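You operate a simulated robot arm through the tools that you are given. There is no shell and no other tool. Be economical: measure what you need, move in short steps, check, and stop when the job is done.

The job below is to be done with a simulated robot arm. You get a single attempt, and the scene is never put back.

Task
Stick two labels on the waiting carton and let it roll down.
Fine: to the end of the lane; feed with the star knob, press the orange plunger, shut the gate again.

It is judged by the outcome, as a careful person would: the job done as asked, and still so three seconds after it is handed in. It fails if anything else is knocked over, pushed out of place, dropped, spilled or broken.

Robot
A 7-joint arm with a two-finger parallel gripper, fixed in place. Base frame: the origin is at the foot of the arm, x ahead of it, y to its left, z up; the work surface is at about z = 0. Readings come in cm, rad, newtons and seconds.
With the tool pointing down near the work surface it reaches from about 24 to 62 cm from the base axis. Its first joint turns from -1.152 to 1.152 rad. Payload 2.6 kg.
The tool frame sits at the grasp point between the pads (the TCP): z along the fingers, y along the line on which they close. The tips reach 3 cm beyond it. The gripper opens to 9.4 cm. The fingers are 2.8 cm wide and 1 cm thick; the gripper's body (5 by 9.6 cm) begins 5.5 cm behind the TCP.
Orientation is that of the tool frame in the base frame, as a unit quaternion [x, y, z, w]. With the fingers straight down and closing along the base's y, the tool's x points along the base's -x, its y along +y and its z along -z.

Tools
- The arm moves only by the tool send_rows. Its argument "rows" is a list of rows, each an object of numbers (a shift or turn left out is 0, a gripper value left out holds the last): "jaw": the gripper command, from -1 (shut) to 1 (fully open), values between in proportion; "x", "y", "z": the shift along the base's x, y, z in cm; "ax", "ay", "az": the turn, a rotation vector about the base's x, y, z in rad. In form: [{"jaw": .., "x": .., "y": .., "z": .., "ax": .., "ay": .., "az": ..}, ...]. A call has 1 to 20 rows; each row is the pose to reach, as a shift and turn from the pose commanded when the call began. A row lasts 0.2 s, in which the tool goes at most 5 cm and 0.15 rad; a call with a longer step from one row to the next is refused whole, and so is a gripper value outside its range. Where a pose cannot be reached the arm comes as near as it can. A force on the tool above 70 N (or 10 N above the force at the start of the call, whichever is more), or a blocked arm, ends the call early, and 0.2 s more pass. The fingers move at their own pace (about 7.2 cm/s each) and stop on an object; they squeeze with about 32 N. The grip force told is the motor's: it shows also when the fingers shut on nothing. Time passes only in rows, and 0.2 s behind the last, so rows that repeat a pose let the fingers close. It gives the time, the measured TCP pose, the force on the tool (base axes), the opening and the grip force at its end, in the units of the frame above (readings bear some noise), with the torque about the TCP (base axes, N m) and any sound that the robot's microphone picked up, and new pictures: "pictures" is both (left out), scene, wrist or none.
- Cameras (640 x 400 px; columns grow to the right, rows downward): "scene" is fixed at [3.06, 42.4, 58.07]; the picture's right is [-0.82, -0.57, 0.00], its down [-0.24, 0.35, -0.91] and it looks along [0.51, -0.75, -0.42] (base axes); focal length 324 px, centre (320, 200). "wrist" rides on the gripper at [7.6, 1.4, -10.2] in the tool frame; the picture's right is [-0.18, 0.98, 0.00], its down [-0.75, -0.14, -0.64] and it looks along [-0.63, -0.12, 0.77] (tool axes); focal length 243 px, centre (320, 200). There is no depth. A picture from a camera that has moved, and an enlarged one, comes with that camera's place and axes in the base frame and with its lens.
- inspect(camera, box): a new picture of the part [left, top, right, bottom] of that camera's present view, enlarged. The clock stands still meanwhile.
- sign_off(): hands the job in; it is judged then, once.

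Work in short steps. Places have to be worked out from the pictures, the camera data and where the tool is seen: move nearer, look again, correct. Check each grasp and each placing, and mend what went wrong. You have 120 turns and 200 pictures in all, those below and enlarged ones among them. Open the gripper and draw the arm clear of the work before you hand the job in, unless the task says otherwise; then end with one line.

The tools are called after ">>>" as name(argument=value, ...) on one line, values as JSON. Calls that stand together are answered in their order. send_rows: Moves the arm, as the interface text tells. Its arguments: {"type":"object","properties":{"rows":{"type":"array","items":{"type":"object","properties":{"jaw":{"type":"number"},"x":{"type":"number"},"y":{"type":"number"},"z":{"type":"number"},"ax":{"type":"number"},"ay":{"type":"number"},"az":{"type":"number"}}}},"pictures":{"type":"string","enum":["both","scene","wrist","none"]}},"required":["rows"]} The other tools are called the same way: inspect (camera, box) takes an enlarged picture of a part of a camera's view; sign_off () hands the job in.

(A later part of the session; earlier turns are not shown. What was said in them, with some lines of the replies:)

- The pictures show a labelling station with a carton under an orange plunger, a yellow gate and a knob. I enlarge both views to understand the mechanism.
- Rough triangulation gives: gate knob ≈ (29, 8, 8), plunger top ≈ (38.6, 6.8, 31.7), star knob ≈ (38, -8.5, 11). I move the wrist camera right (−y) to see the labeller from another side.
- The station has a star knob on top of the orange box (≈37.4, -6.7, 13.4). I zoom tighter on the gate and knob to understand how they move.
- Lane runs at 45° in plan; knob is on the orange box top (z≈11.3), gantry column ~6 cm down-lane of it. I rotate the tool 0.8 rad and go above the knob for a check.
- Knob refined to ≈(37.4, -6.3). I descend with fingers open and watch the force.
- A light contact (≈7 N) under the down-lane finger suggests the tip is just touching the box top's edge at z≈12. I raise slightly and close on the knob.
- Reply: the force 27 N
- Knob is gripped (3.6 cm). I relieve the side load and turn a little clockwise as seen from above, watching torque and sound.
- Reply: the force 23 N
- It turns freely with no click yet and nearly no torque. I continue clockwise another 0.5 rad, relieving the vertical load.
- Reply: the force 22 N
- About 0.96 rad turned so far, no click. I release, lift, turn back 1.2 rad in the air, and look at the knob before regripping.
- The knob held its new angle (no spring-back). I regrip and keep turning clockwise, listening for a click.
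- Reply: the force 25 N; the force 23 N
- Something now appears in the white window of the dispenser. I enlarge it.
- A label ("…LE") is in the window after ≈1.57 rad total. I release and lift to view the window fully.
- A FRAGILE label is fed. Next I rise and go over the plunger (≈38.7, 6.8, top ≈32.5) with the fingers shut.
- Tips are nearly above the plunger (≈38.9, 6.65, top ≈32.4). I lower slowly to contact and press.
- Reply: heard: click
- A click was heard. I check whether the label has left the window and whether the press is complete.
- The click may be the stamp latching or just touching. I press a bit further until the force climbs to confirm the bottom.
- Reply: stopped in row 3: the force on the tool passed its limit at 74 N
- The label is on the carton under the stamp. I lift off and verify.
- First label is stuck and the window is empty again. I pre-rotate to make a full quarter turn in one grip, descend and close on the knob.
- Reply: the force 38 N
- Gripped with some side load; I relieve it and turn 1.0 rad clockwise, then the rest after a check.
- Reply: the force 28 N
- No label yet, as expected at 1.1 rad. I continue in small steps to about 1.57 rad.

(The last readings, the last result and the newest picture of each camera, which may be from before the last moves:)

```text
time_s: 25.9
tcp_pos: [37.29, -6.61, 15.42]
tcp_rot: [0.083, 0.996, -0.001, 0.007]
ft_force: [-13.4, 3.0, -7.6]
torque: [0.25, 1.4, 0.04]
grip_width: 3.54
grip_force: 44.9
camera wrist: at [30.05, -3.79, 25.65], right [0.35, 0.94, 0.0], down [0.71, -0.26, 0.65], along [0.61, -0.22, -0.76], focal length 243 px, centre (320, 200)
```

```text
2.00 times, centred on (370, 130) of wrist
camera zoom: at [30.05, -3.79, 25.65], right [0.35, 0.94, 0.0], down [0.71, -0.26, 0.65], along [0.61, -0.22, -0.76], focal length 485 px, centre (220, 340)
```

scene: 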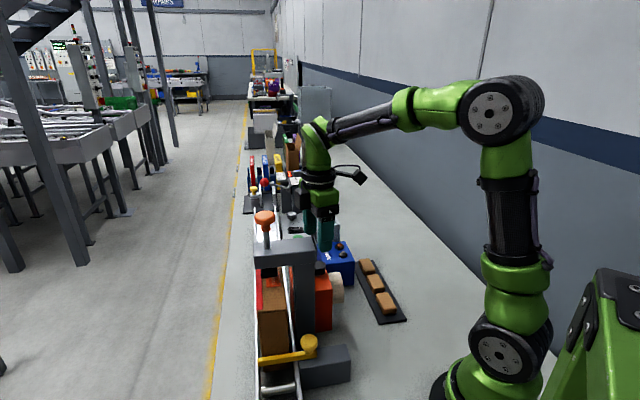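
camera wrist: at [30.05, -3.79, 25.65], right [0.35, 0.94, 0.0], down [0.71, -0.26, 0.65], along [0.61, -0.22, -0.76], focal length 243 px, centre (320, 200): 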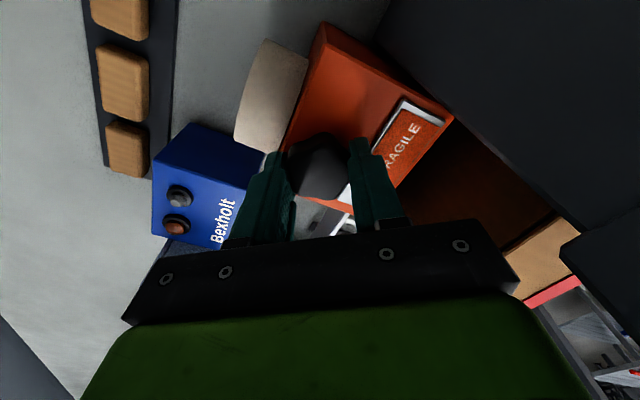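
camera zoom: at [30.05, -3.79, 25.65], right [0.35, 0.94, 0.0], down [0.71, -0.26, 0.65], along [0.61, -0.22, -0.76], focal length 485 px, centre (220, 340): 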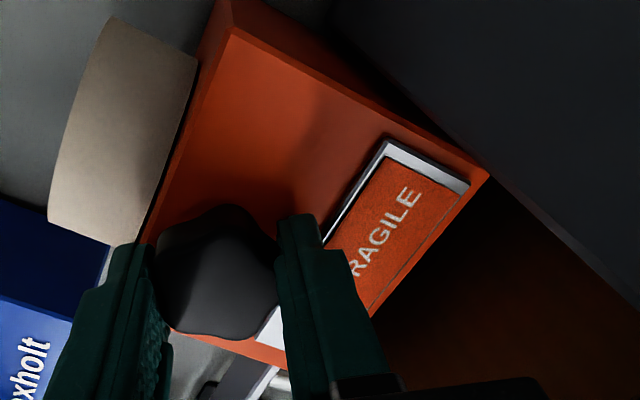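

The second label is fed. I release, lift, and return over the plunger with fingers shut.

>>> send_rows(rows=[{"jaw": 0.4}, {"jaw": 0.4}, {"jaw": 0.4}, {"z": 2.5}, {"z": 6.5, "az": 0.1}, {"z": 11, "jaw": -1, "az": 0.2}, {"z": 15.5, "az": 0.3}, {"z": 20, "az": 0.35}, {"z": 24.5, "az": 0.35}, {"z": 25, "y": 4, "az": 0.35}, {"z": 25, "x": 0.6, "y": 8, "az": 0.35}, {"z": 25, "x": 1.5, "y": 12, "az": 0.35}, {"z": 24, "x": 1.5, "y": 13.15, "az": 0.35}, {"z": 24, "x": 1.5, "y": 13.15, "az": 0.35}])

```text
time_s: 28.9
tcp_pos: [39.07, 6.73, 39.43]
tcp_rot: [-0.093, 0.996, 0.0, 0.01]
ft_force: [-0.5, 1.1, 1.1]
torque: [0.01, -0.01, 0.0]
grip_width: 0.01
grip_force: 31.7
camera wrist: at [31.13, 6.65, 49.57], right [0.0, 1.0, 0.0], down [0.75, 0.0, 0.66], along [0.66, 0.0, -0.75], focal length 243 px, centre (320, 200)
```

scene: 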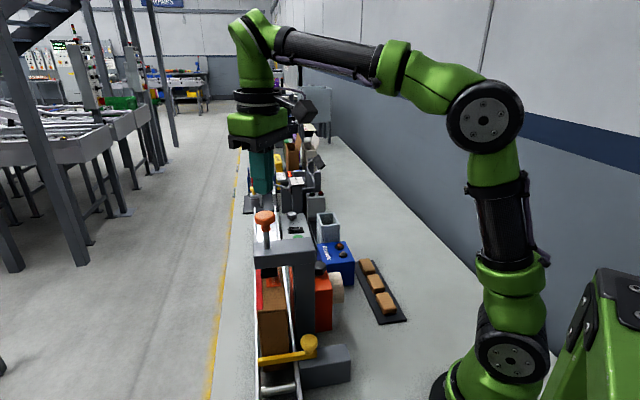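
wrist: 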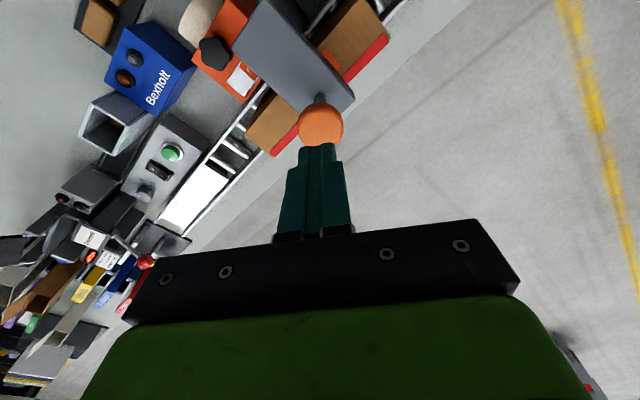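

Aligned over the plunger again; I press down to the earlier bottom height plus a little.

>>> send_rows(rows=[{"x": -0.2, "y": -0.1, "z": -2}, {"x": -0.2, "y": -0.1, "z": -3.2}, {"x": -0.2, "y": -0.1, "z": -4}, {"x": -0.2, "y": -0.1, "z": -4.6}, {"x": -0.2, "y": -0.1, "z": -5.2}, {"x": -0.2, "y": -0.1, "z": -5.7}, {"x": -0.2, "y": -0.1, "z": -6.1}, {"x": -0.2, "y": -0.1, "z": -6.2}], pictures="wrist")

>>> inspect(camera="scene", box=[240, 210, 340, 300])

```text
time_s: 30.7
tcp_pos: [38.92, 6.52, 33.7]
tcp_rot: [-0.092, 0.996, 0.002, 0.013]
ft_force: [-2.9, -2.9, 19.8]
torque: [-0.05, 0.07, -0.21]
grip_width: 0.02
grip_force: 32.0
heard: click
camera wrist: at [30.94, 6.51, 43.66], right [0.0, 1.0, 0.01], down [0.75, 0.0, 0.66], along [0.66, 0.0, -0.75], focal length 243 px, centre (320, 200)
```

wrist: 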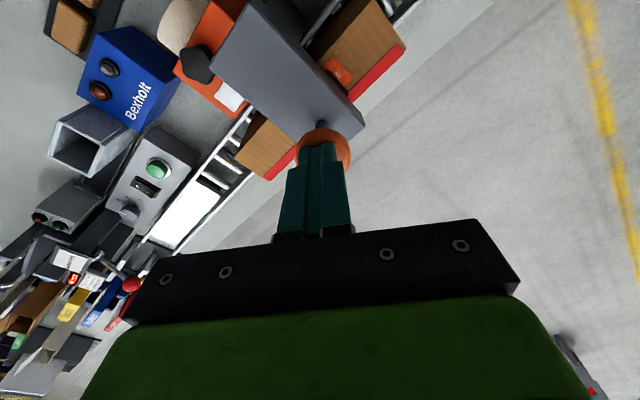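

```text
4.44 times, centred on (290, 255) of scene
camera zoom: at [3.05, 42.39, 58.08], right [-0.82, -0.57, 0.0], down [-0.24, 0.35, -0.91], along [0.51, -0.75, -0.42], focal length 1440 px, centre (453, -44)
```

zoom: 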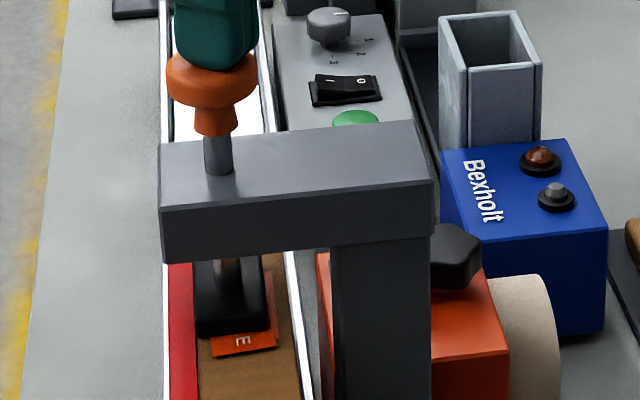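

Click heard and the second label is on. I lift straight up, then move to above the gate knob, turning the tool so it closes across the lane with camera down-lane.

>>> send_rows(rows=[{"z": 1}, {"z": 3}, {"z": 6}, {"z": 7, "x": -3, "y": 0.5, "az": -0.15}, {"z": 7, "x": -7, "y": 1, "az": -0.3}, {"z": 7, "x": -10, "y": 1.6, "az": -0.45}, {"z": 5, "x": -10, "y": 1.6, "az": -0.6}, {"z": 2, "x": -10, "y": 1.6, "az": -0.75}, {"z": 0, "x": -10, "y": 1.6, "az": -0.88}, {"z": -2, "x": -10, "y": 1.6, "az": -0.97, "jaw": 1}, {"z": -4, "x": -10, "y": 1.6, "az": -0.97}, {"z": -4, "x": -10, "y": 1.6, "az": -0.97}])

>>> inspect(camera="scene", box=[240, 210, 360, 400])

>>> inspect(camera="wrist", box=[220, 0, 480, 220])

```text
time_s: 33.3
tcp_pos: [28.8, 8.12, 29.35]
tcp_rot: [0.382, 0.924, -0.003, 0.008]
ft_force: [0.5, -0.6, 0.5]
torque: [0.0, 0.0, 0.01]
grip_width: 9.39
grip_force: 0.1
camera wrist: at [24.32, 14.59, 39.43], right [0.82, 0.57, 0.0], down [0.42, -0.62, 0.66], along [0.37, -0.54, -0.75], focal length 243 px, centre (320, 200)
```

scene: 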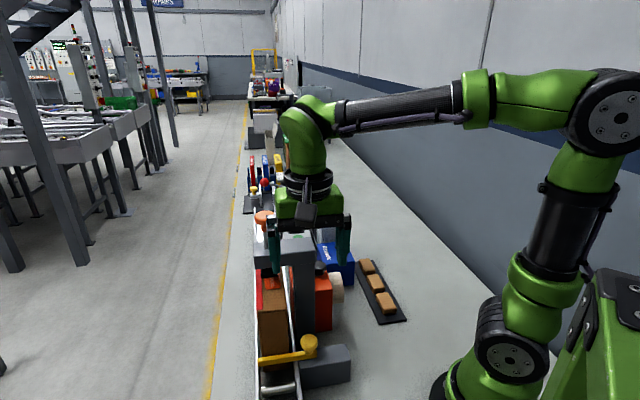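
wrist: 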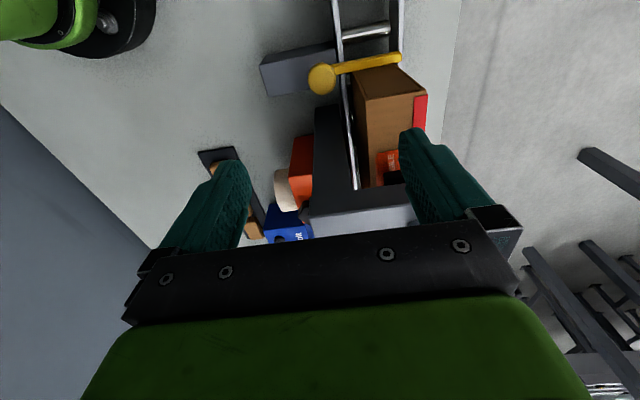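

```text
2.11 times, centred on (300, 305) of scene
camera zoom: at [3.06, 42.4, 58.07], right [-0.82, -0.57, 0.0], down [-0.24, 0.35, -0.91], along [0.51, -0.75, -0.42], focal length 682 px, centre (362, -21)
```

zoom: 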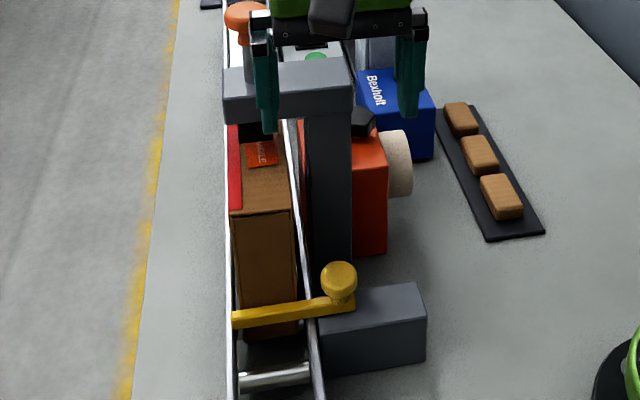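

```text
1.82 times, centred on (350, 110) of wrist
camera zoom: at [24.32, 14.59, 39.43], right [0.82, 0.57, 0.0], down [0.42, -0.62, 0.66], along [0.37, -0.54, -0.75], focal length 441 px, centre (266, 364)
```

zoom: 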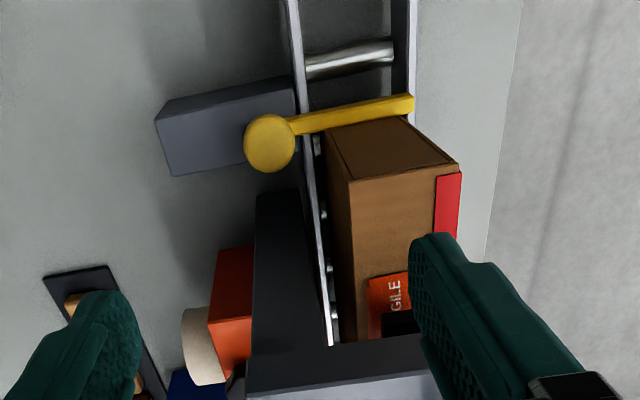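

Gate knob ≈ (29.0, 8.2, ~8.7). The carton is tall beside it, so I'd rather close along the lane with the hand's narrow side to the carton: rotate +1.57 rad up here.

>>> send_rows(rows=[{"az": 0.15}, {"az": 0.3}, {"az": 0.45}, {"az": 0.6}, {"az": 0.75}, {"az": 0.9}, {"az": 1.05}, {"az": 1.2}, {"az": 1.35}, {"az": 1.5}, {"az": 1.57, "x": 0.2, "y": 0.1, "jaw": 0.2}, {"az": 1.57, "x": 0.2, "y": 0.1, "z": -4}, {"az": 1.57, "x": 0.2, "y": 0.1, "z": -7}, {"az": 1.57, "x": 0.2, "y": 0.1, "z": -7}])

>>> inspect(camera="wrist", box=[220, 20, 480, 240])

>>> inspect(camera="scene", box=[230, 200, 370, 400])

```text
time_s: 36.3
tcp_pos: [29.0, 8.27, 22.32]
tcp_rot: [-0.383, 0.924, 0.004, 0.008]
ft_force: [-0.5, 1.2, -0.3]
torque: [0.0, -0.01, 0.0]
grip_width: 5.63
grip_force: 0.1
camera wrist: at [22.49, 3.73, 32.58], right [-0.57, 0.82, 0.0], down [0.62, 0.42, 0.66], along [0.54, 0.37, -0.75], focal length 243 px, centre (320, 200)
```

scene: 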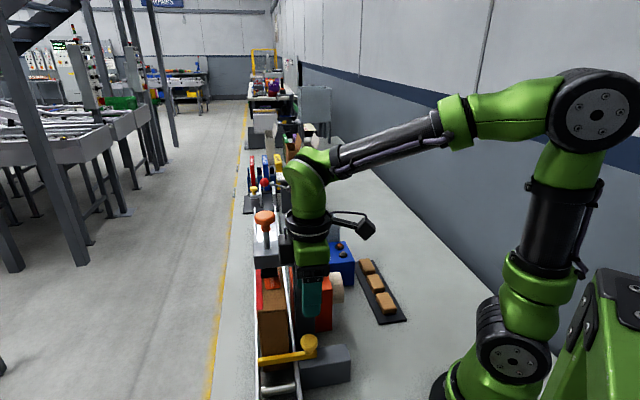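
wrist: 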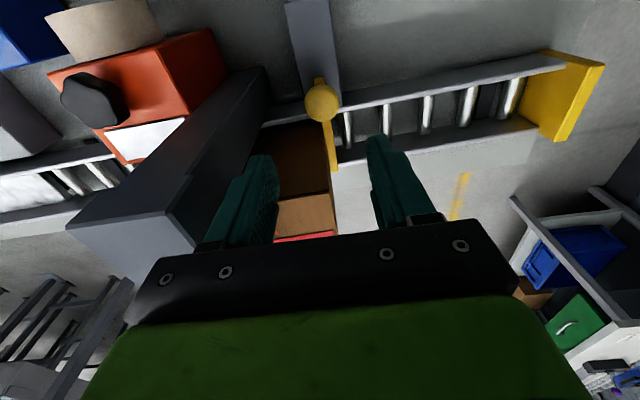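

```text
1.82 times, centred on (350, 130) of wrist
camera zoom: at [22.49, 3.73, 32.58], right [-0.57, 0.82, 0.0], down [0.62, 0.42, 0.66], along [0.54, 0.37, -0.75], focal length 441 px, centre (266, 327)
```

zoom: 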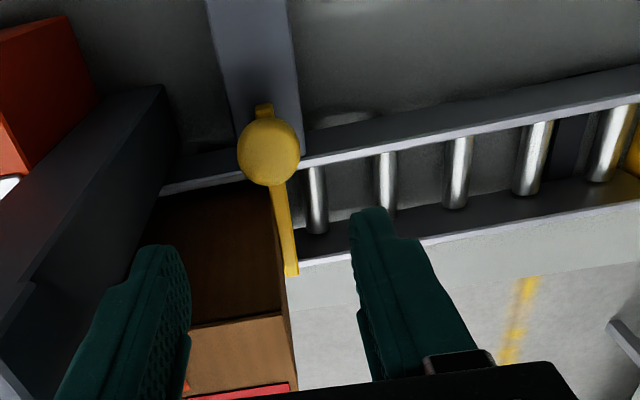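

```text
2.00 times, centred on (300, 300) of scene
camera zoom: at [3.06, 42.4, 58.07], right [-0.82, -0.57, 0.0], down [-0.24, 0.35, -0.91], along [0.51, -0.75, -0.42], focal length 648 px, centre (360, 0)
```

zoom: 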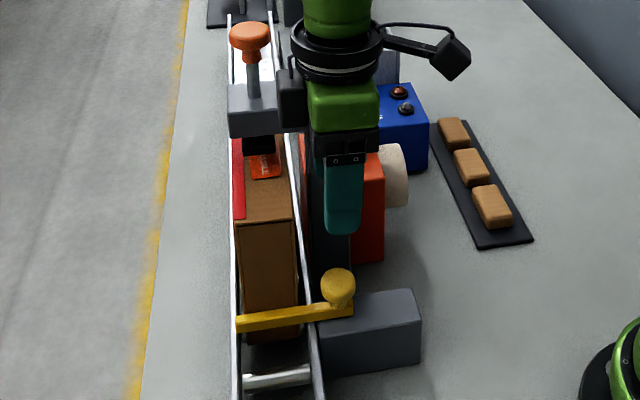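

I look closer at the hand next to the gantry beam before going down.

>>> inspect(camera="scene", box=[240, 190, 340, 300])

```text
3.64 times, centred on (290, 245) of scene
camera zoom: at [3.06, 42.4, 58.07], right [-0.82, -0.57, 0.0], down [-0.24, 0.35, -0.91], along [0.51, -0.75, -0.42], focal length 1179 px, centre (429, 36)
```

zoom: 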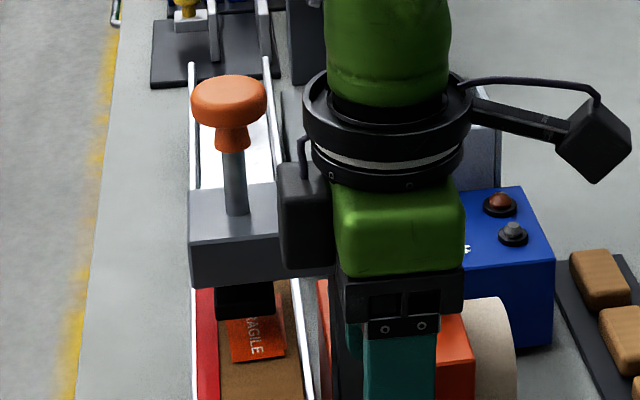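

A box on the hand's lane side would catch the tall carton (top ≈18) if I went straight down. I lean the hand 0.33 rad away from the lane, and go to just above the knob.

>>> send_rows(rows=[{"ax": 0.08, "ay": -0.08, "x": -0.4, "y": -0.4, "z": -1}, {"ax": 0.16, "ay": -0.16, "x": -0.4, "y": -0.4, "z": -3}, {"ax": 0.233, "ay": -0.233, "x": -0.4, "y": -0.4, "z": -5.5}, {"ax": 0.233, "ay": -0.233, "x": -0.4, "y": -0.4, "z": -7.8}, {"ax": 0.233, "ay": -0.233, "x": -0.4, "y": -0.4, "z": -7.8}])

>>> inspect(camera="scene", box=[240, 210, 360, 400])

>>> inspect(camera="wrist", box=[200, 20, 480, 250])

```text
time_s: 37.5
tcp_pos: [28.52, 7.91, 14.62]
tcp_rot: [-0.377, 0.91, 0.066, 0.161]
ft_force: [-0.4, 0.2, -0.5]
torque: [-0.02, 0.02, -0.03]
grip_width: 5.62
grip_force: 0.1
camera wrist: at [20.09, 1.41, 21.67], right [-0.57, 0.82, 0.06], down [0.44, 0.25, 0.86], along [0.69, 0.52, -0.5], focal length 243 px, centre (320, 200)
```

scene: 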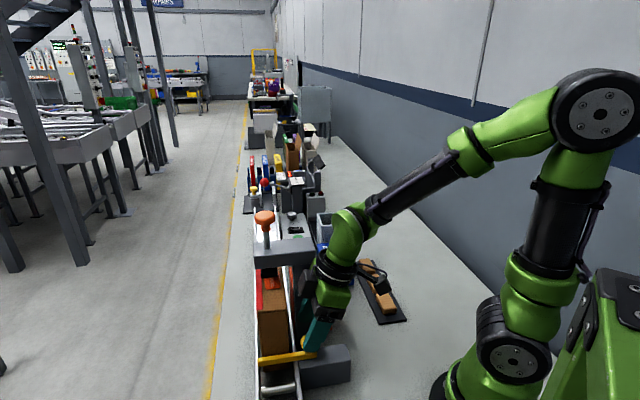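
wrist: 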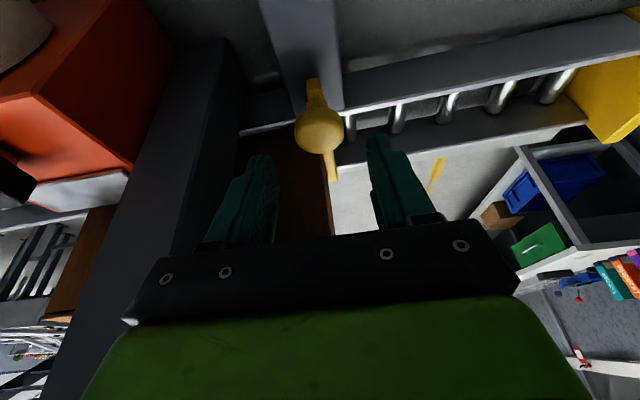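

```text
2.11 times, centred on (300, 305) of scene
camera zoom: at [3.06, 42.4, 58.07], right [-0.82, -0.57, 0.0], down [-0.24, 0.35, -0.91], along [0.51, -0.75, -0.42], focal length 682 px, centre (362, -21)
```

zoom: 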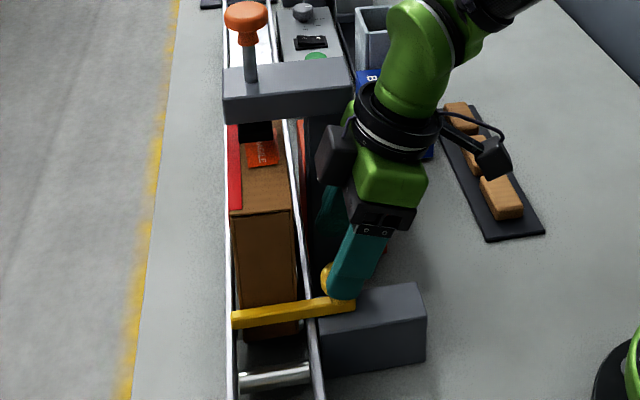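

```text
1.74 times, centred on (340, 135) of wrist
camera zoom: at [20.09, 1.41, 21.67], right [-0.57, 0.82, 0.06], down [0.44, 0.25, 0.86], along [0.69, 0.52, -0.5], focal length 422 px, centre (285, 313)
```

zoom: 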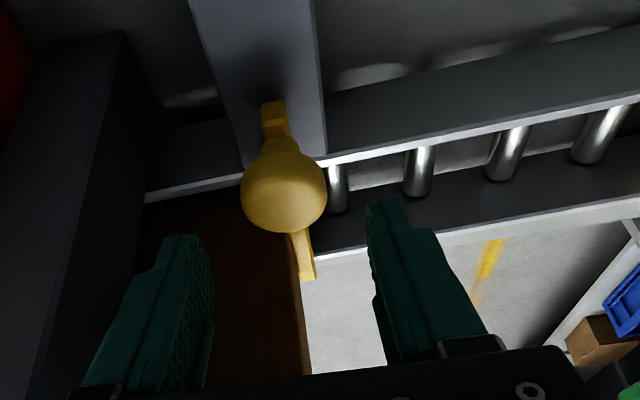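

The lean clears the carton. Refined knob centre ≈ (28.6, 8.4, 9.7); I lower onto it and close.

>>> send_rows(rows=[{"x": -0.2, "z": -1}, {"x": -0.3, "z": -2}, {"x": -0.3, "z": -3}, {"x": -0.3, "z": -3.1, "jaw": -1}, {"x": -0.3, "z": -3.1}, {"x": -0.3, "z": -3.1}])

>>> inspect(camera="wrist", box=[200, 20, 480, 250])

```text
time_s: 38.9
tcp_pos: [28.28, 7.85, 11.51]
tcp_rot: [-0.378, 0.909, 0.067, 0.16]
ft_force: [-10.9, 3.3, 10.9]
torque: [0.26, -0.04, 0.17]
grip_width: 3.16
grip_force: 45.1
camera wrist: at [19.81, 1.29, 18.56], right [-0.57, 0.82, 0.06], down [0.45, 0.25, 0.86], along [0.69, 0.52, -0.5], focal length 243 px, centre (320, 200)
```

scene: 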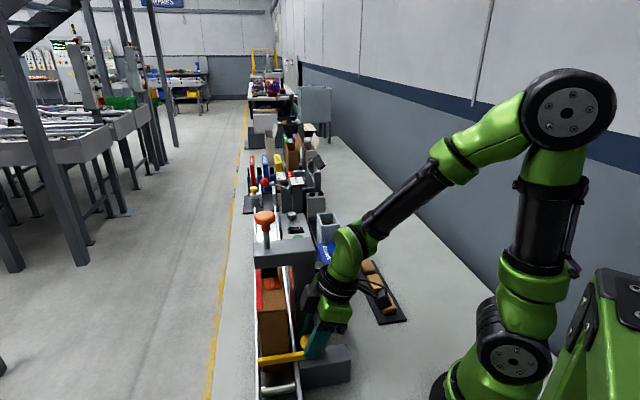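
wrist: 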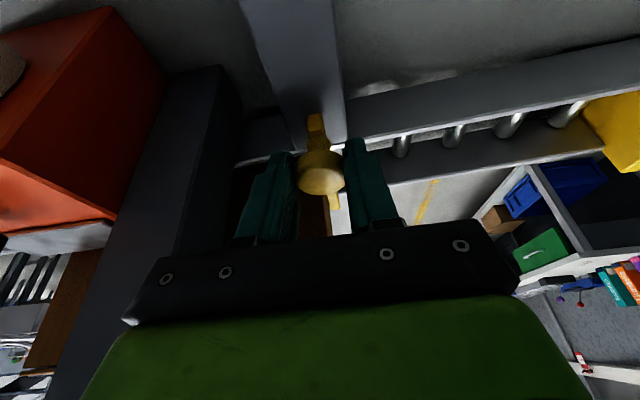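

```text
1.74 times, centred on (340, 135) of wrist
camera zoom: at [19.81, 1.29, 18.56], right [-0.57, 0.82, 0.06], down [0.45, 0.25, 0.86], along [0.69, 0.52, -0.5], focal length 422 px, centre (285, 313)
```

zoom: 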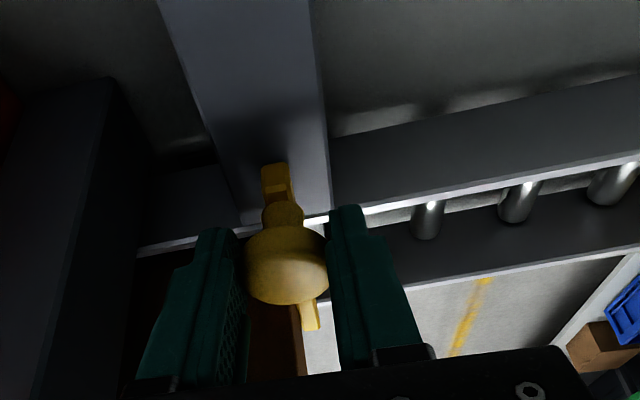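

Gate knob is gripped (3.2 cm). I try a short pull away from the lane, along the block.

>>> send_rows(rows=[{"x": -0.2, "y": -0.2}, {"x": -0.5, "y": -0.5}, {"x": -0.8, "y": -0.8}], pictures="scene")

>>> inspect(camera="scene", box=[240, 280, 360, 400])

```text
time_s: 39.7
tcp_pos: [27.49, 7.06, 11.52]
tcp_rot: [-0.378, 0.909, 0.067, 0.161]
ft_force: [-10.8, 11.6, 9.2]
torque: [0.91, -0.63, 0.15]
grip_width: 3.15
grip_force: 45.3
```

scene: 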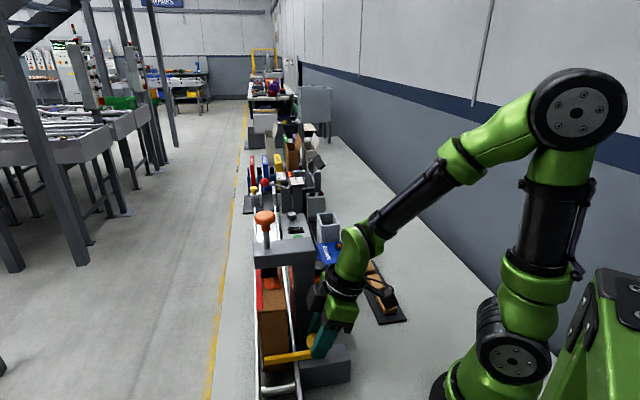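

```text
3.33 times, centred on (300, 340) of scene
camera zoom: at [3.06, 42.39, 58.07], right [-0.82, -0.57, 0.0], down [-0.24, 0.35, -0.91], along [0.51, -0.75, -0.42], focal length 1080 px, centre (387, -267)
```

zoom: 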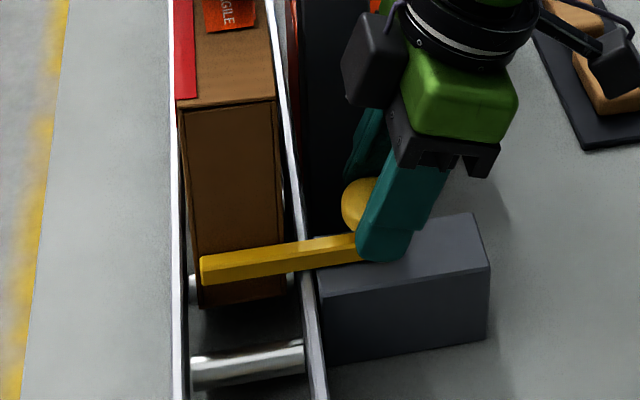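

The gate slides freely with the knob. I pull further, quicker at the end so the carton is freed cleanly.

>>> send_rows(rows=[{"x": -0.7, "y": -0.7}, {"x": -1.4, "y": -1.4}, {"x": -2.0, "y": -2.0}], pictures="scene")

>>> inspect(camera="scene", box=[240, 280, 360, 400])

```text
time_s: 40.5
tcp_pos: [25.66, 5.18, 11.52]
tcp_rot: [-0.377, 0.911, 0.072, 0.153]
ft_force: [-20.4, 21.3, -11.0]
torque: [0.91, -0.49, 0.2]
grip_width: 3.13
grip_force: 44.8
out of reach, approached as far as the arm can: row 3
```

scene: 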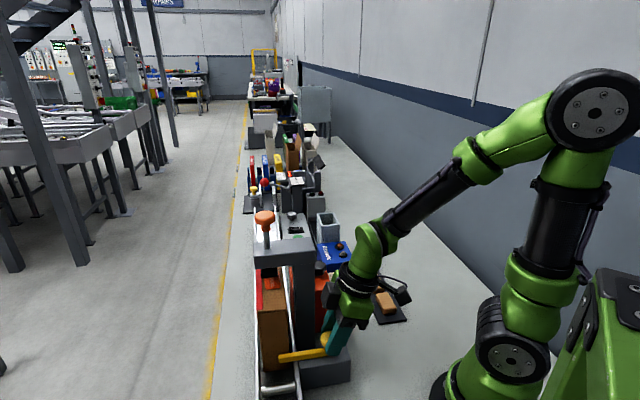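

```text
3.33 times, centred on (300, 340) of scene
camera zoom: at [3.06, 42.4, 58.07], right [-0.82, -0.57, 0.0], down [-0.24, 0.35, -0.91], along [0.51, -0.75, -0.42], focal length 1080 px, centre (387, -267)
```

zoom: 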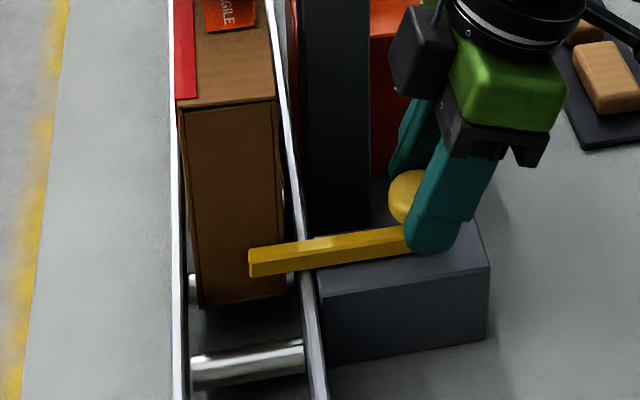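

Reach limit with the lean. The hand is now clear of the carton, so I straighten it about the knob, still gripping.

>>> send_rows(rows=[{"ax": -0.08, "ay": 0.08, "x": 0.16, "y": 0.16, "z": 0.04}, {"ax": -0.16, "ay": 0.16, "x": 0.32, "y": 0.32, "z": 0.08}, {"ax": -0.225, "ay": 0.225, "x": 0.46, "y": 0.46, "z": 0.11}, {"ax": -0.225, "ay": 0.225, "x": 0.1, "y": 0.1, "z": 0.11}, {"ax": -0.225, "ay": 0.225, "x": -0.4, "y": -0.4, "z": 0.11}, {"ax": -0.225, "ay": 0.225, "x": -0.4, "y": -0.4, "z": 0.11}], pictures="scene")

>>> inspect(camera="scene", box=[240, 280, 360, 400])

```text
time_s: 41.9
tcp_pos: [25.22, 4.87, 11.66]
tcp_rot: [-0.38, 0.925, 0.011, 0.008]
ft_force: [-29.1, 29.8, -6.4]
torque: [0.92, 0.31, -0.06]
grip_width: 3.12
grip_force: 44.6
```

scene: 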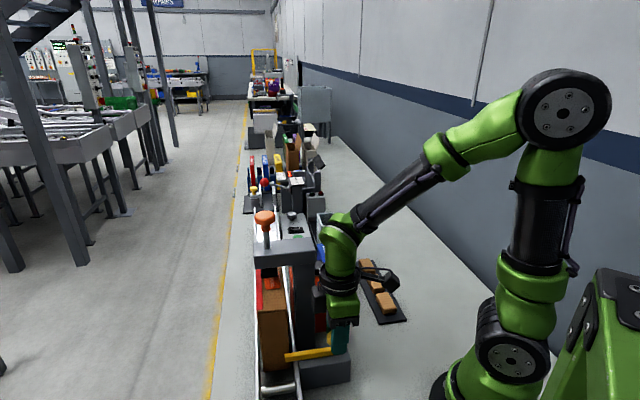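

```text
3.33 times, centred on (300, 340) of scene
camera zoom: at [3.06, 42.4, 58.07], right [-0.82, -0.57, 0.0], down [-0.24, 0.35, -0.91], along [0.51, -0.75, -0.42], focal length 1080 px, centre (387, -267)
```

zoom: 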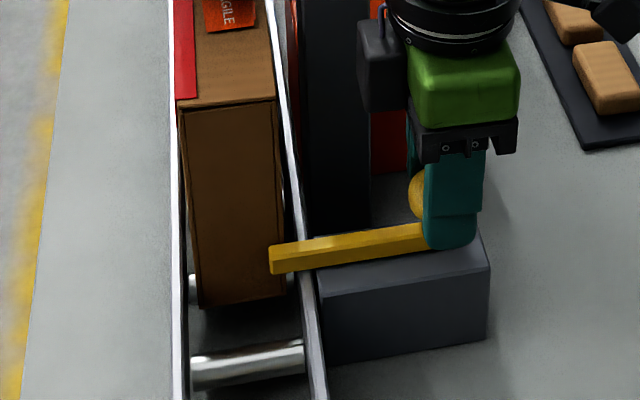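

Nearly free; I ease the sideways load and pull the last ~2.5 cm.

>>> send_rows(rows=[{"x": -0.2, "y": 0.15}, {"x": -0.9, "y": -0.45}, {"x": -1.5, "y": -1.05}, {"x": -2.0, "y": -1.6}, {"x": -2.0, "y": -1.6}], pictures="scene")

>>> inspect(camera="scene", box=[240, 280, 360, 400])

```text
time_s: 43.1
tcp_pos: [23.74, 3.24, 11.77]
tcp_rot: [-0.383, 0.924, 0.009, 0.016]
ft_force: [-1.6, 38.5, -20.1]
torque: [0.59, 0.01, 0.05]
grip_width: 3.15
grip_force: 45.0
```

scene: 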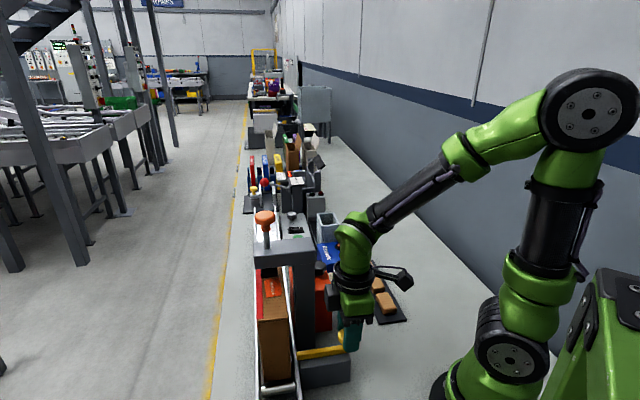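

```text
3.33 times, centred on (300, 340) of scene
camera zoom: at [3.07, 42.4, 58.07], right [-0.82, -0.57, 0.0], down [-0.24, 0.35, -0.91], along [0.51, -0.75, -0.42], focal length 1080 px, centre (387, -267)
```

zoom: 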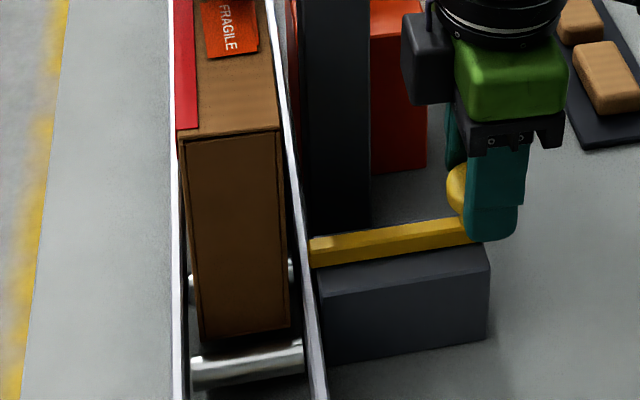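

The gate is out of the lane and the carton has begun to roll. I wait with the gate held open.

>>> send_rows(rows=[{}, {}, {}, {}, {}], pictures="both")

```text
time_s: 44.3
tcp_pos: [23.75, 3.24, 11.83]
tcp_rot: [-0.382, 0.924, 0.008, 0.017]
ft_force: [0.3, 38.4, -6.5]
torque: [0.83, -0.04, 0.02]
grip_width: 3.13
grip_force: 44.8
camera wrist: at [17.11, -1.41, 21.82], right [-0.56, 0.83, 0.01], down [0.62, 0.41, 0.67], along [0.55, 0.38, -0.74], focal length 243 px, centre (320, 200)
```

scene: 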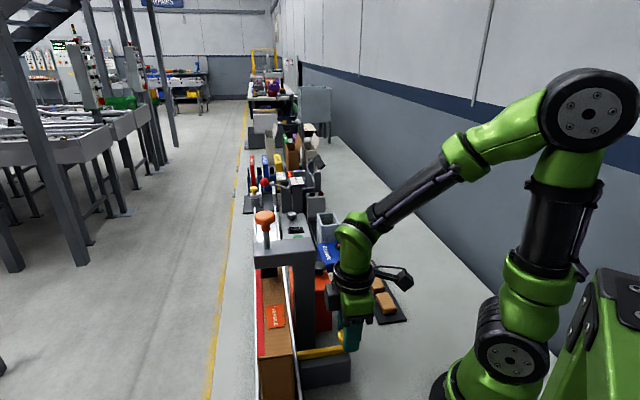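
wrist: 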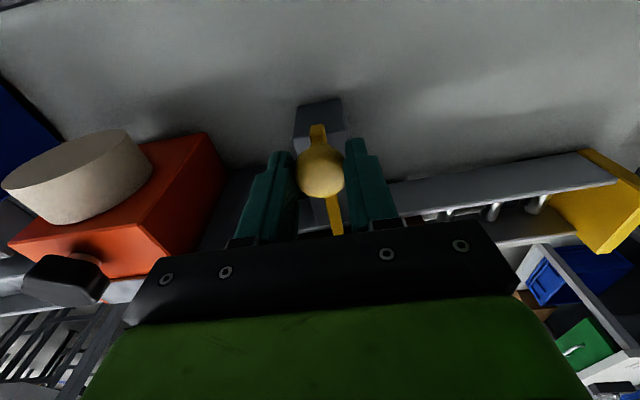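

It's rolling slowly. I keep waiting.

>>> send_rows(rows=[{}, {}, {}, {}, {}, {}, {}, {}, {}, {}], pictures="both")

```text
time_s: 46.5
tcp_pos: [23.75, 3.12, 11.8]
tcp_rot: [-0.382, 0.924, 0.008, 0.016]
ft_force: [-0.7, 37.2, 13.4]
torque: [0.92, -0.01, 0.01]
grip_width: 3.11
grip_force: 45.1
camera wrist: at [17.1, -1.42, 21.81], right [-0.56, 0.83, 0.01], down [0.62, 0.41, 0.67], along [0.55, 0.38, -0.74], focal length 243 px, centre (320, 200)
```

scene: 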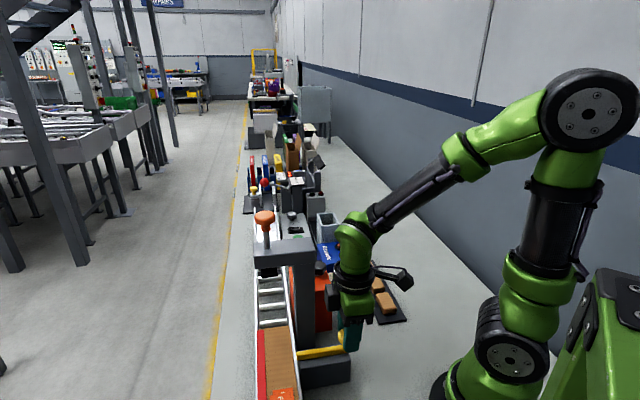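
wrist: 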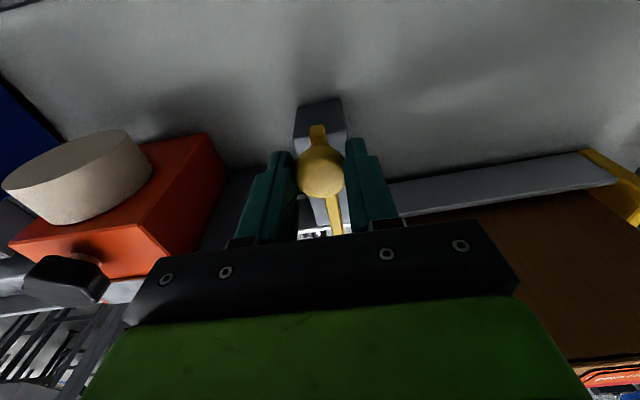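

>>> send_rows(rows=[{}, {}, {}, {}, {}, {}, {}, {}, {}, {}], pictures="both")

>>> inspect(camera="scene", box=[240, 280, 360, 400])

```text
time_s: 48.7
tcp_pos: [23.71, 3.09, 11.8]
tcp_rot: [-0.382, 0.924, 0.008, 0.015]
ft_force: [0.7, 36.5, 18.5]
torque: [0.98, -0.08, 0.01]
grip_width: 3.14
grip_force: 44.9
camera wrist: at [17.1, -1.42, 21.81], right [-0.56, 0.83, 0.01], down [0.62, 0.41, 0.67], along [0.55, 0.38, -0.74], focal length 243 px, centre (320, 200)
```

scene: 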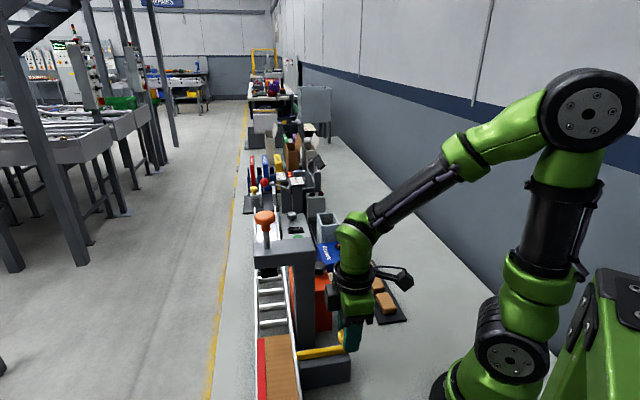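
wrist: 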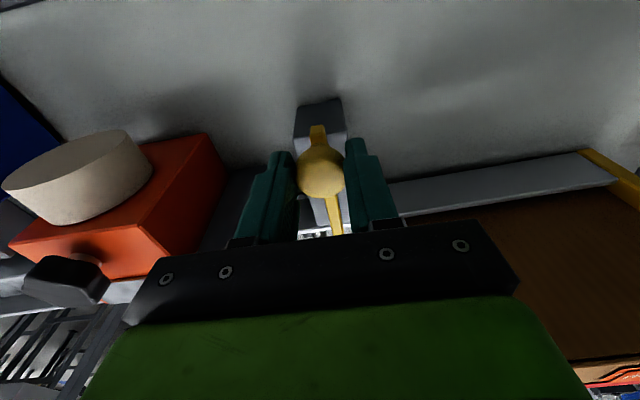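

```text
3.33 times, centred on (300, 340) of scene
camera zoom: at [3.06, 42.4, 58.07], right [-0.82, -0.57, 0.0], down [-0.24, 0.35, -0.91], along [0.51, -0.75, -0.42], focal length 1080 px, centre (387, -267)
```

zoom: 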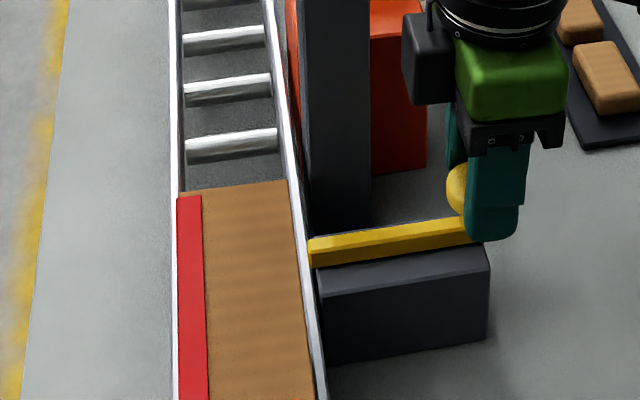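

The carton's rear looks ≈4 cm past the gate line. I wait a bit more to see whether it has stopped at the end stop.

>>> send_rows(rows=[{}, {}, {}, {}, {}, {}, {}, {}, {}, {}], pictures="wrist")

>>> inspect(camera="scene", box=[240, 280, 360, 400])

>>> inspect(camera="wrist", box=[480, 120, 640, 400])

```text
time_s: 50.9
tcp_pos: [23.72, 3.19, 11.69]
tcp_rot: [-0.382, 0.924, 0.008, 0.016]
ft_force: [-0.5, 35.7, 15.3]
torque: [0.92, -0.14, 0.01]
grip_width: 3.12
grip_force: 44.6
camera wrist: at [17.09, -1.43, 21.8], right [-0.56, 0.83, 0.01], down [0.62, 0.41, 0.67], along [0.55, 0.38, -0.74], focal length 243 px, centre (320, 200)
```

wrist: 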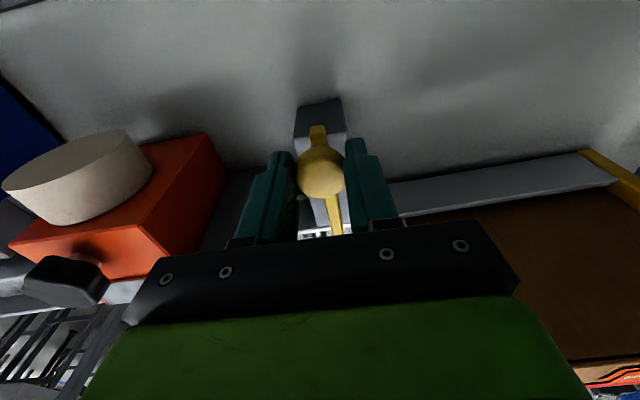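

```text
3.33 times, centred on (300, 340) of scene
camera zoom: at [3.06, 42.4, 58.07], right [-0.82, -0.57, 0.0], down [-0.24, 0.35, -0.91], along [0.51, -0.75, -0.42], focal length 1080 px, centre (387, -267)
```

zoom: 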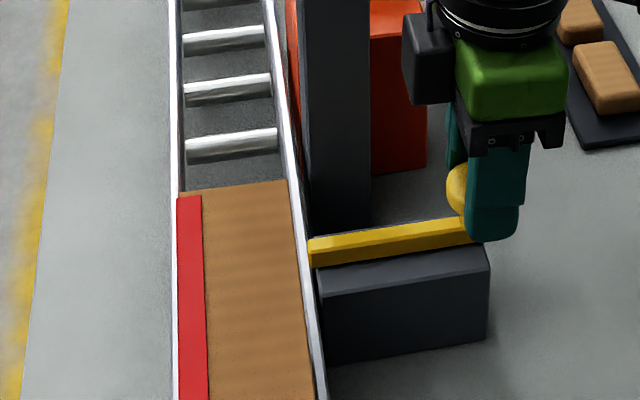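

```text
1.43 times, centred on (560, 260) of wrist
camera zoom: at [17.09, -1.43, 21.8], right [-0.56, 0.83, 0.01], down [0.62, 0.41, 0.67], along [0.55, 0.38, -0.74], focal length 347 px, centre (-23, 114)
```

zoom: 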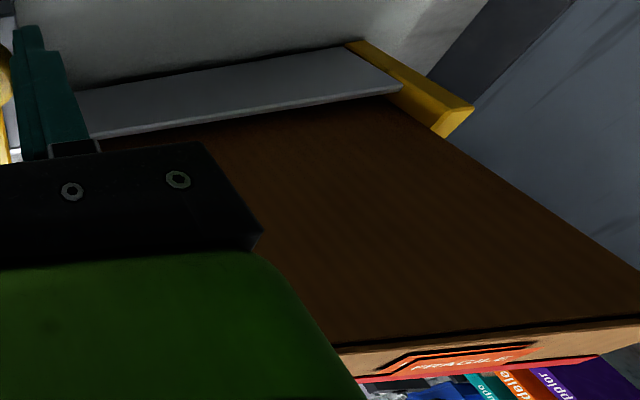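

The carton is at rest against the yellow end stop. I push the gate shut again along the same line.

>>> send_rows(rows=[{"x": 0.3, "y": 0.5}, {"x": 1.0, "y": 1.2}, {"x": 1.7, "y": 1.9}, {"x": 2.4, "y": 2.6}, {"x": 3.1, "y": 3.3}, {"x": 3.8, "y": 4.0}, {"x": 4.4, "y": 4.6}])

>>> inspect(camera="scene", box=[240, 280, 360, 400])

```text
time_s: 52.5
tcp_pos: [28.14, 7.69, 11.72]
tcp_rot: [-0.384, 0.923, 0.007, 0.012]
ft_force: [-2.2, -0.2, -28.6]
torque: [-0.2, 0.27, 0.03]
grip_width: 3.13
grip_force: 45.2
camera wrist: at [21.61, 3.08, 21.8], right [-0.57, 0.82, 0.01], down [0.62, 0.42, 0.66], along [0.54, 0.38, -0.75], focal length 243 px, centre (320, 200)
```

scene: 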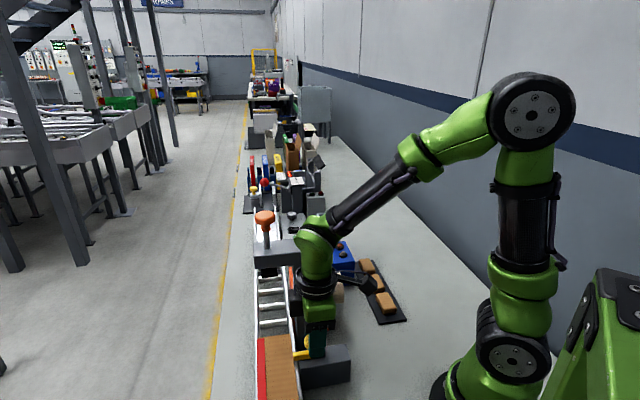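
wrist: 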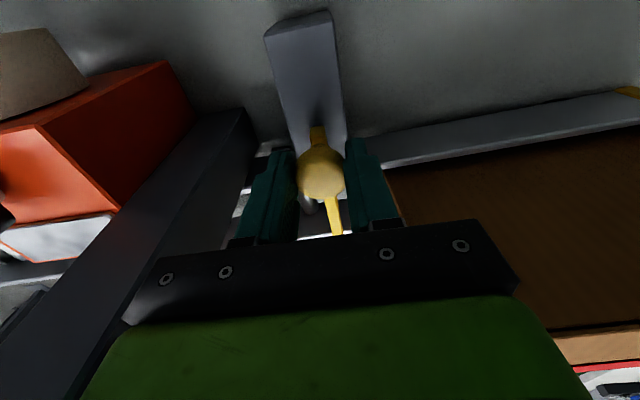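

```text
3.33 times, centred on (300, 340) of scene
camera zoom: at [3.07, 42.4, 58.07], right [-0.82, -0.57, 0.0], down [-0.24, 0.35, -0.91], along [0.51, -0.75, -0.42], focal length 1080 px, centre (387, -267)
```

zoom: 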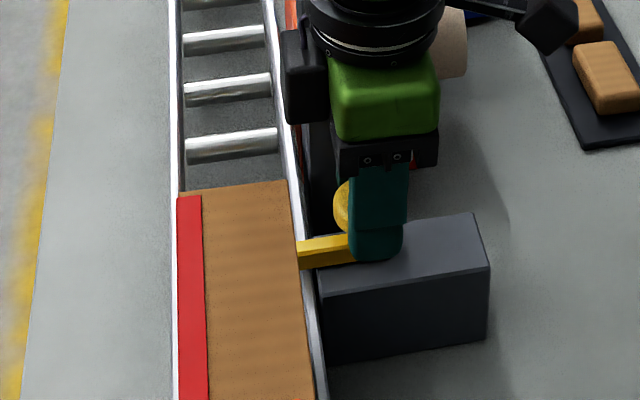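

The bar slides freely behind the carton. About 0.8 cm remains; I push to the stop.

>>> send_rows(rows=[{"x": 0.25, "y": 0.25, "z": -0.1}, {"x": 0.5, "y": 0.5, "z": -0.15}, {"x": 0.7, "y": 0.7, "z": -0.15}, {"x": 0.85, "y": 0.85, "z": -0.15}], pictures="none")

```text
time_s: 53.5
tcp_pos: [29.02, 8.42, 11.58]
tcp_rot: [-0.38, 0.925, 0.007, 0.01]
ft_force: [-26.7, -16.0, 16.2]
torque: [-0.24, 0.55, 0.09]
grip_width: 3.11
grip_force: 45.0
```

Resistance of ≈30 N along the slide means the gate is at its stop. I release, rise straight up and look.

>>> send_rows(rows=[{"x": -0.15, "y": -0.1}, {"x": -0.15, "y": -0.1, "jaw": 0.2}, {"x": -0.15, "y": -0.1}, {"x": -0.15, "y": -0.1}, {"x": -0.15, "y": -0.1, "z": 3}, {"x": -0.15, "y": -0.1, "z": 7}, {"x": -0.15, "y": -0.1, "z": 12}, {"x": -0.15, "y": -0.1, "z": 17}, {"x": -0.15, "y": -0.1, "z": 22}, {"x": -1, "y": -3, "z": 26}, {"x": -1, "y": -7, "z": 28, "jaw": 1}, {"x": -1, "y": -10, "z": 28}, {"x": -1, "y": -10, "z": 28}])

>>> inspect(camera="scene", box=[230, 210, 360, 400])

>>> inspect(camera="wrist", box=[300, 0, 640, 230])

```text
refused: row 10 steps farther than a row can; nothing moved
```

```text
2.11 times, centred on (295, 305) of scene
camera zoom: at [3.06, 42.39, 58.07], right [-0.82, -0.57, 0.0], down [-0.24, 0.35, -0.91], along [0.51, -0.75, -0.42], focal length 682 px, centre (373, -21)
```

zoom: 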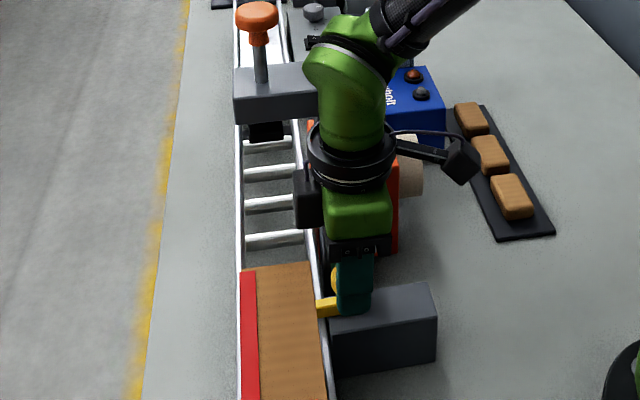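

```text
1.74 times, centred on (470, 115) of wrist
camera zoom: at [22.33, 3.83, 21.66], right [-0.56, 0.83, 0.01], down [0.63, 0.42, 0.66], along [0.54, 0.38, -0.75], focal length 422 px, centre (59, 348)
```

zoom: 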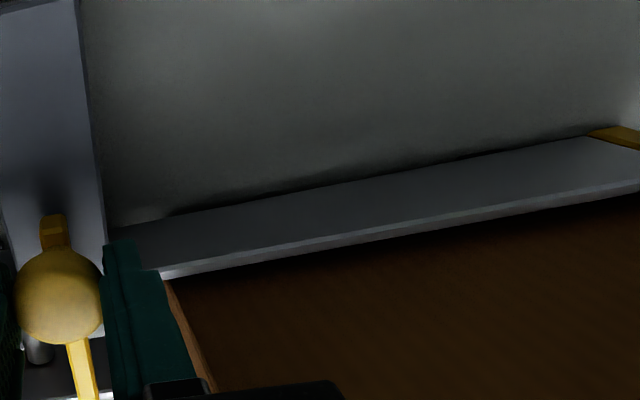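

That was refused only for a too-long step; I repeat with shorter ones.

>>> send_rows(rows=[{"x": -0.15, "y": -0.1}, {"x": -0.15, "y": -0.1, "jaw": 0.15}, {"x": -0.15, "y": -0.1}, {"x": -0.15, "y": -0.1}, {"x": -0.15, "y": -0.1, "z": 2}, {"x": -0.15, "y": -0.1, "z": 5}, {"x": -0.15, "y": -0.1, "z": 9}, {"x": -0.15, "y": -0.1, "z": 13}, {"x": -0.15, "y": -0.1, "z": 17}, {"x": -0.15, "y": -0.1, "z": 21}, {"x": -0.15, "y": -0.1, "z": 25}, {"x": -0.15, "y": -2, "z": 28}, {"x": -0.15, "y": -5, "z": 29, "jaw": 1}, {"x": -0.15, "y": -9, "z": 29}, {"x": -0.15, "y": -9, "z": 29}])

>>> inspect(camera="scene", box=[230, 210, 360, 400])

>>> inspect(camera="wrist", box=[300, 0, 640, 230])

```text
time_s: 56.7
tcp_pos: [29.04, -0.59, 40.7]
tcp_rot: [-0.384, 0.923, 0.006, 0.014]
ft_force: [0.5, 0.0, 0.7]
torque: [0.0, -0.02, 0.0]
grip_width: 9.41
grip_force: 0.0
camera wrist: at [22.4, -5.13, 50.84], right [-0.57, 0.82, 0.01], down [0.62, 0.42, 0.67], along [0.55, 0.38, -0.75], focal length 243 px, centre (320, 200)
```

scene: 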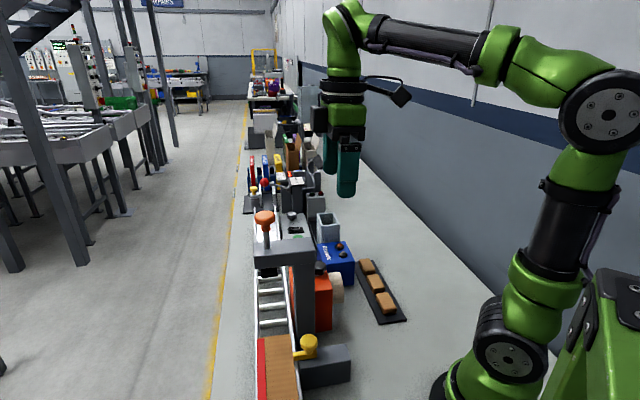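
wrist: 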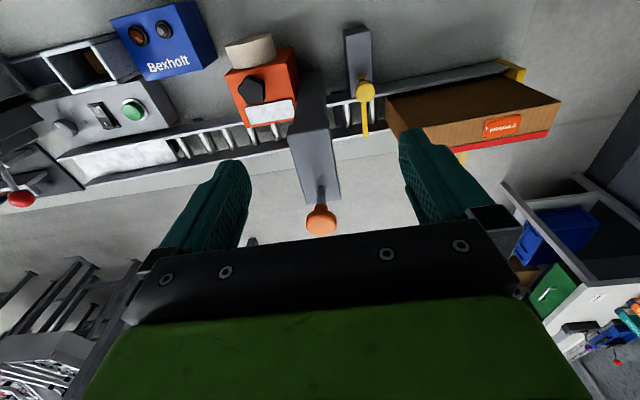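

```text
2.11 times, centred on (295, 305) of scene
camera zoom: at [3.07, 42.39, 58.07], right [-0.82, -0.57, 0.0], down [-0.24, 0.35, -0.91], along [0.51, -0.75, -0.42], focal length 682 px, centre (373, -21)
```

zoom: 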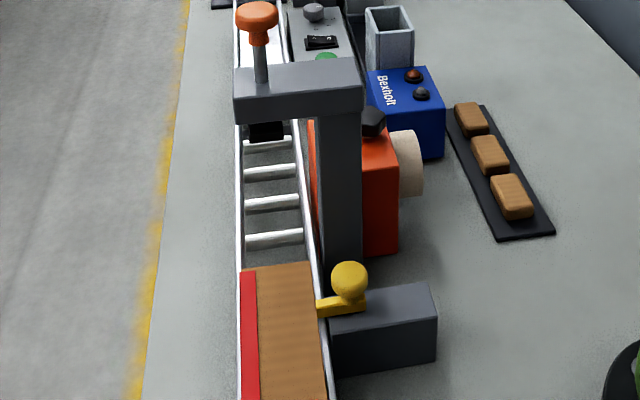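

```text
1.74 times, centred on (470, 115) of wrist
camera zoom: at [22.4, -5.13, 50.84], right [-0.57, 0.82, 0.01], down [0.62, 0.42, 0.67], along [0.55, 0.38, -0.75], focal length 422 px, centre (59, 348)
```

zoom: 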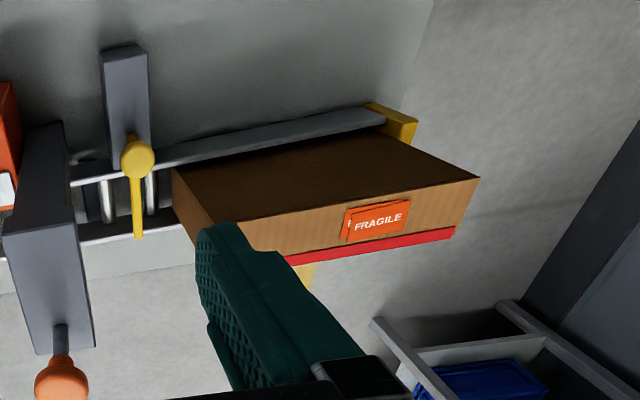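

The two labels (overlapping) are on the carton, the carton rests at the end stop, the gate bar is back across the lane in its original position, the window is empty, and the arm is clear with the gripper open.

>>> sign_off()

```text
The job is handed in.
```

I stuck two FRAGILE labels on the carton (the second overlaps the first), rolled it down to the end stop and shut the gate again; nothing else was disturbed.
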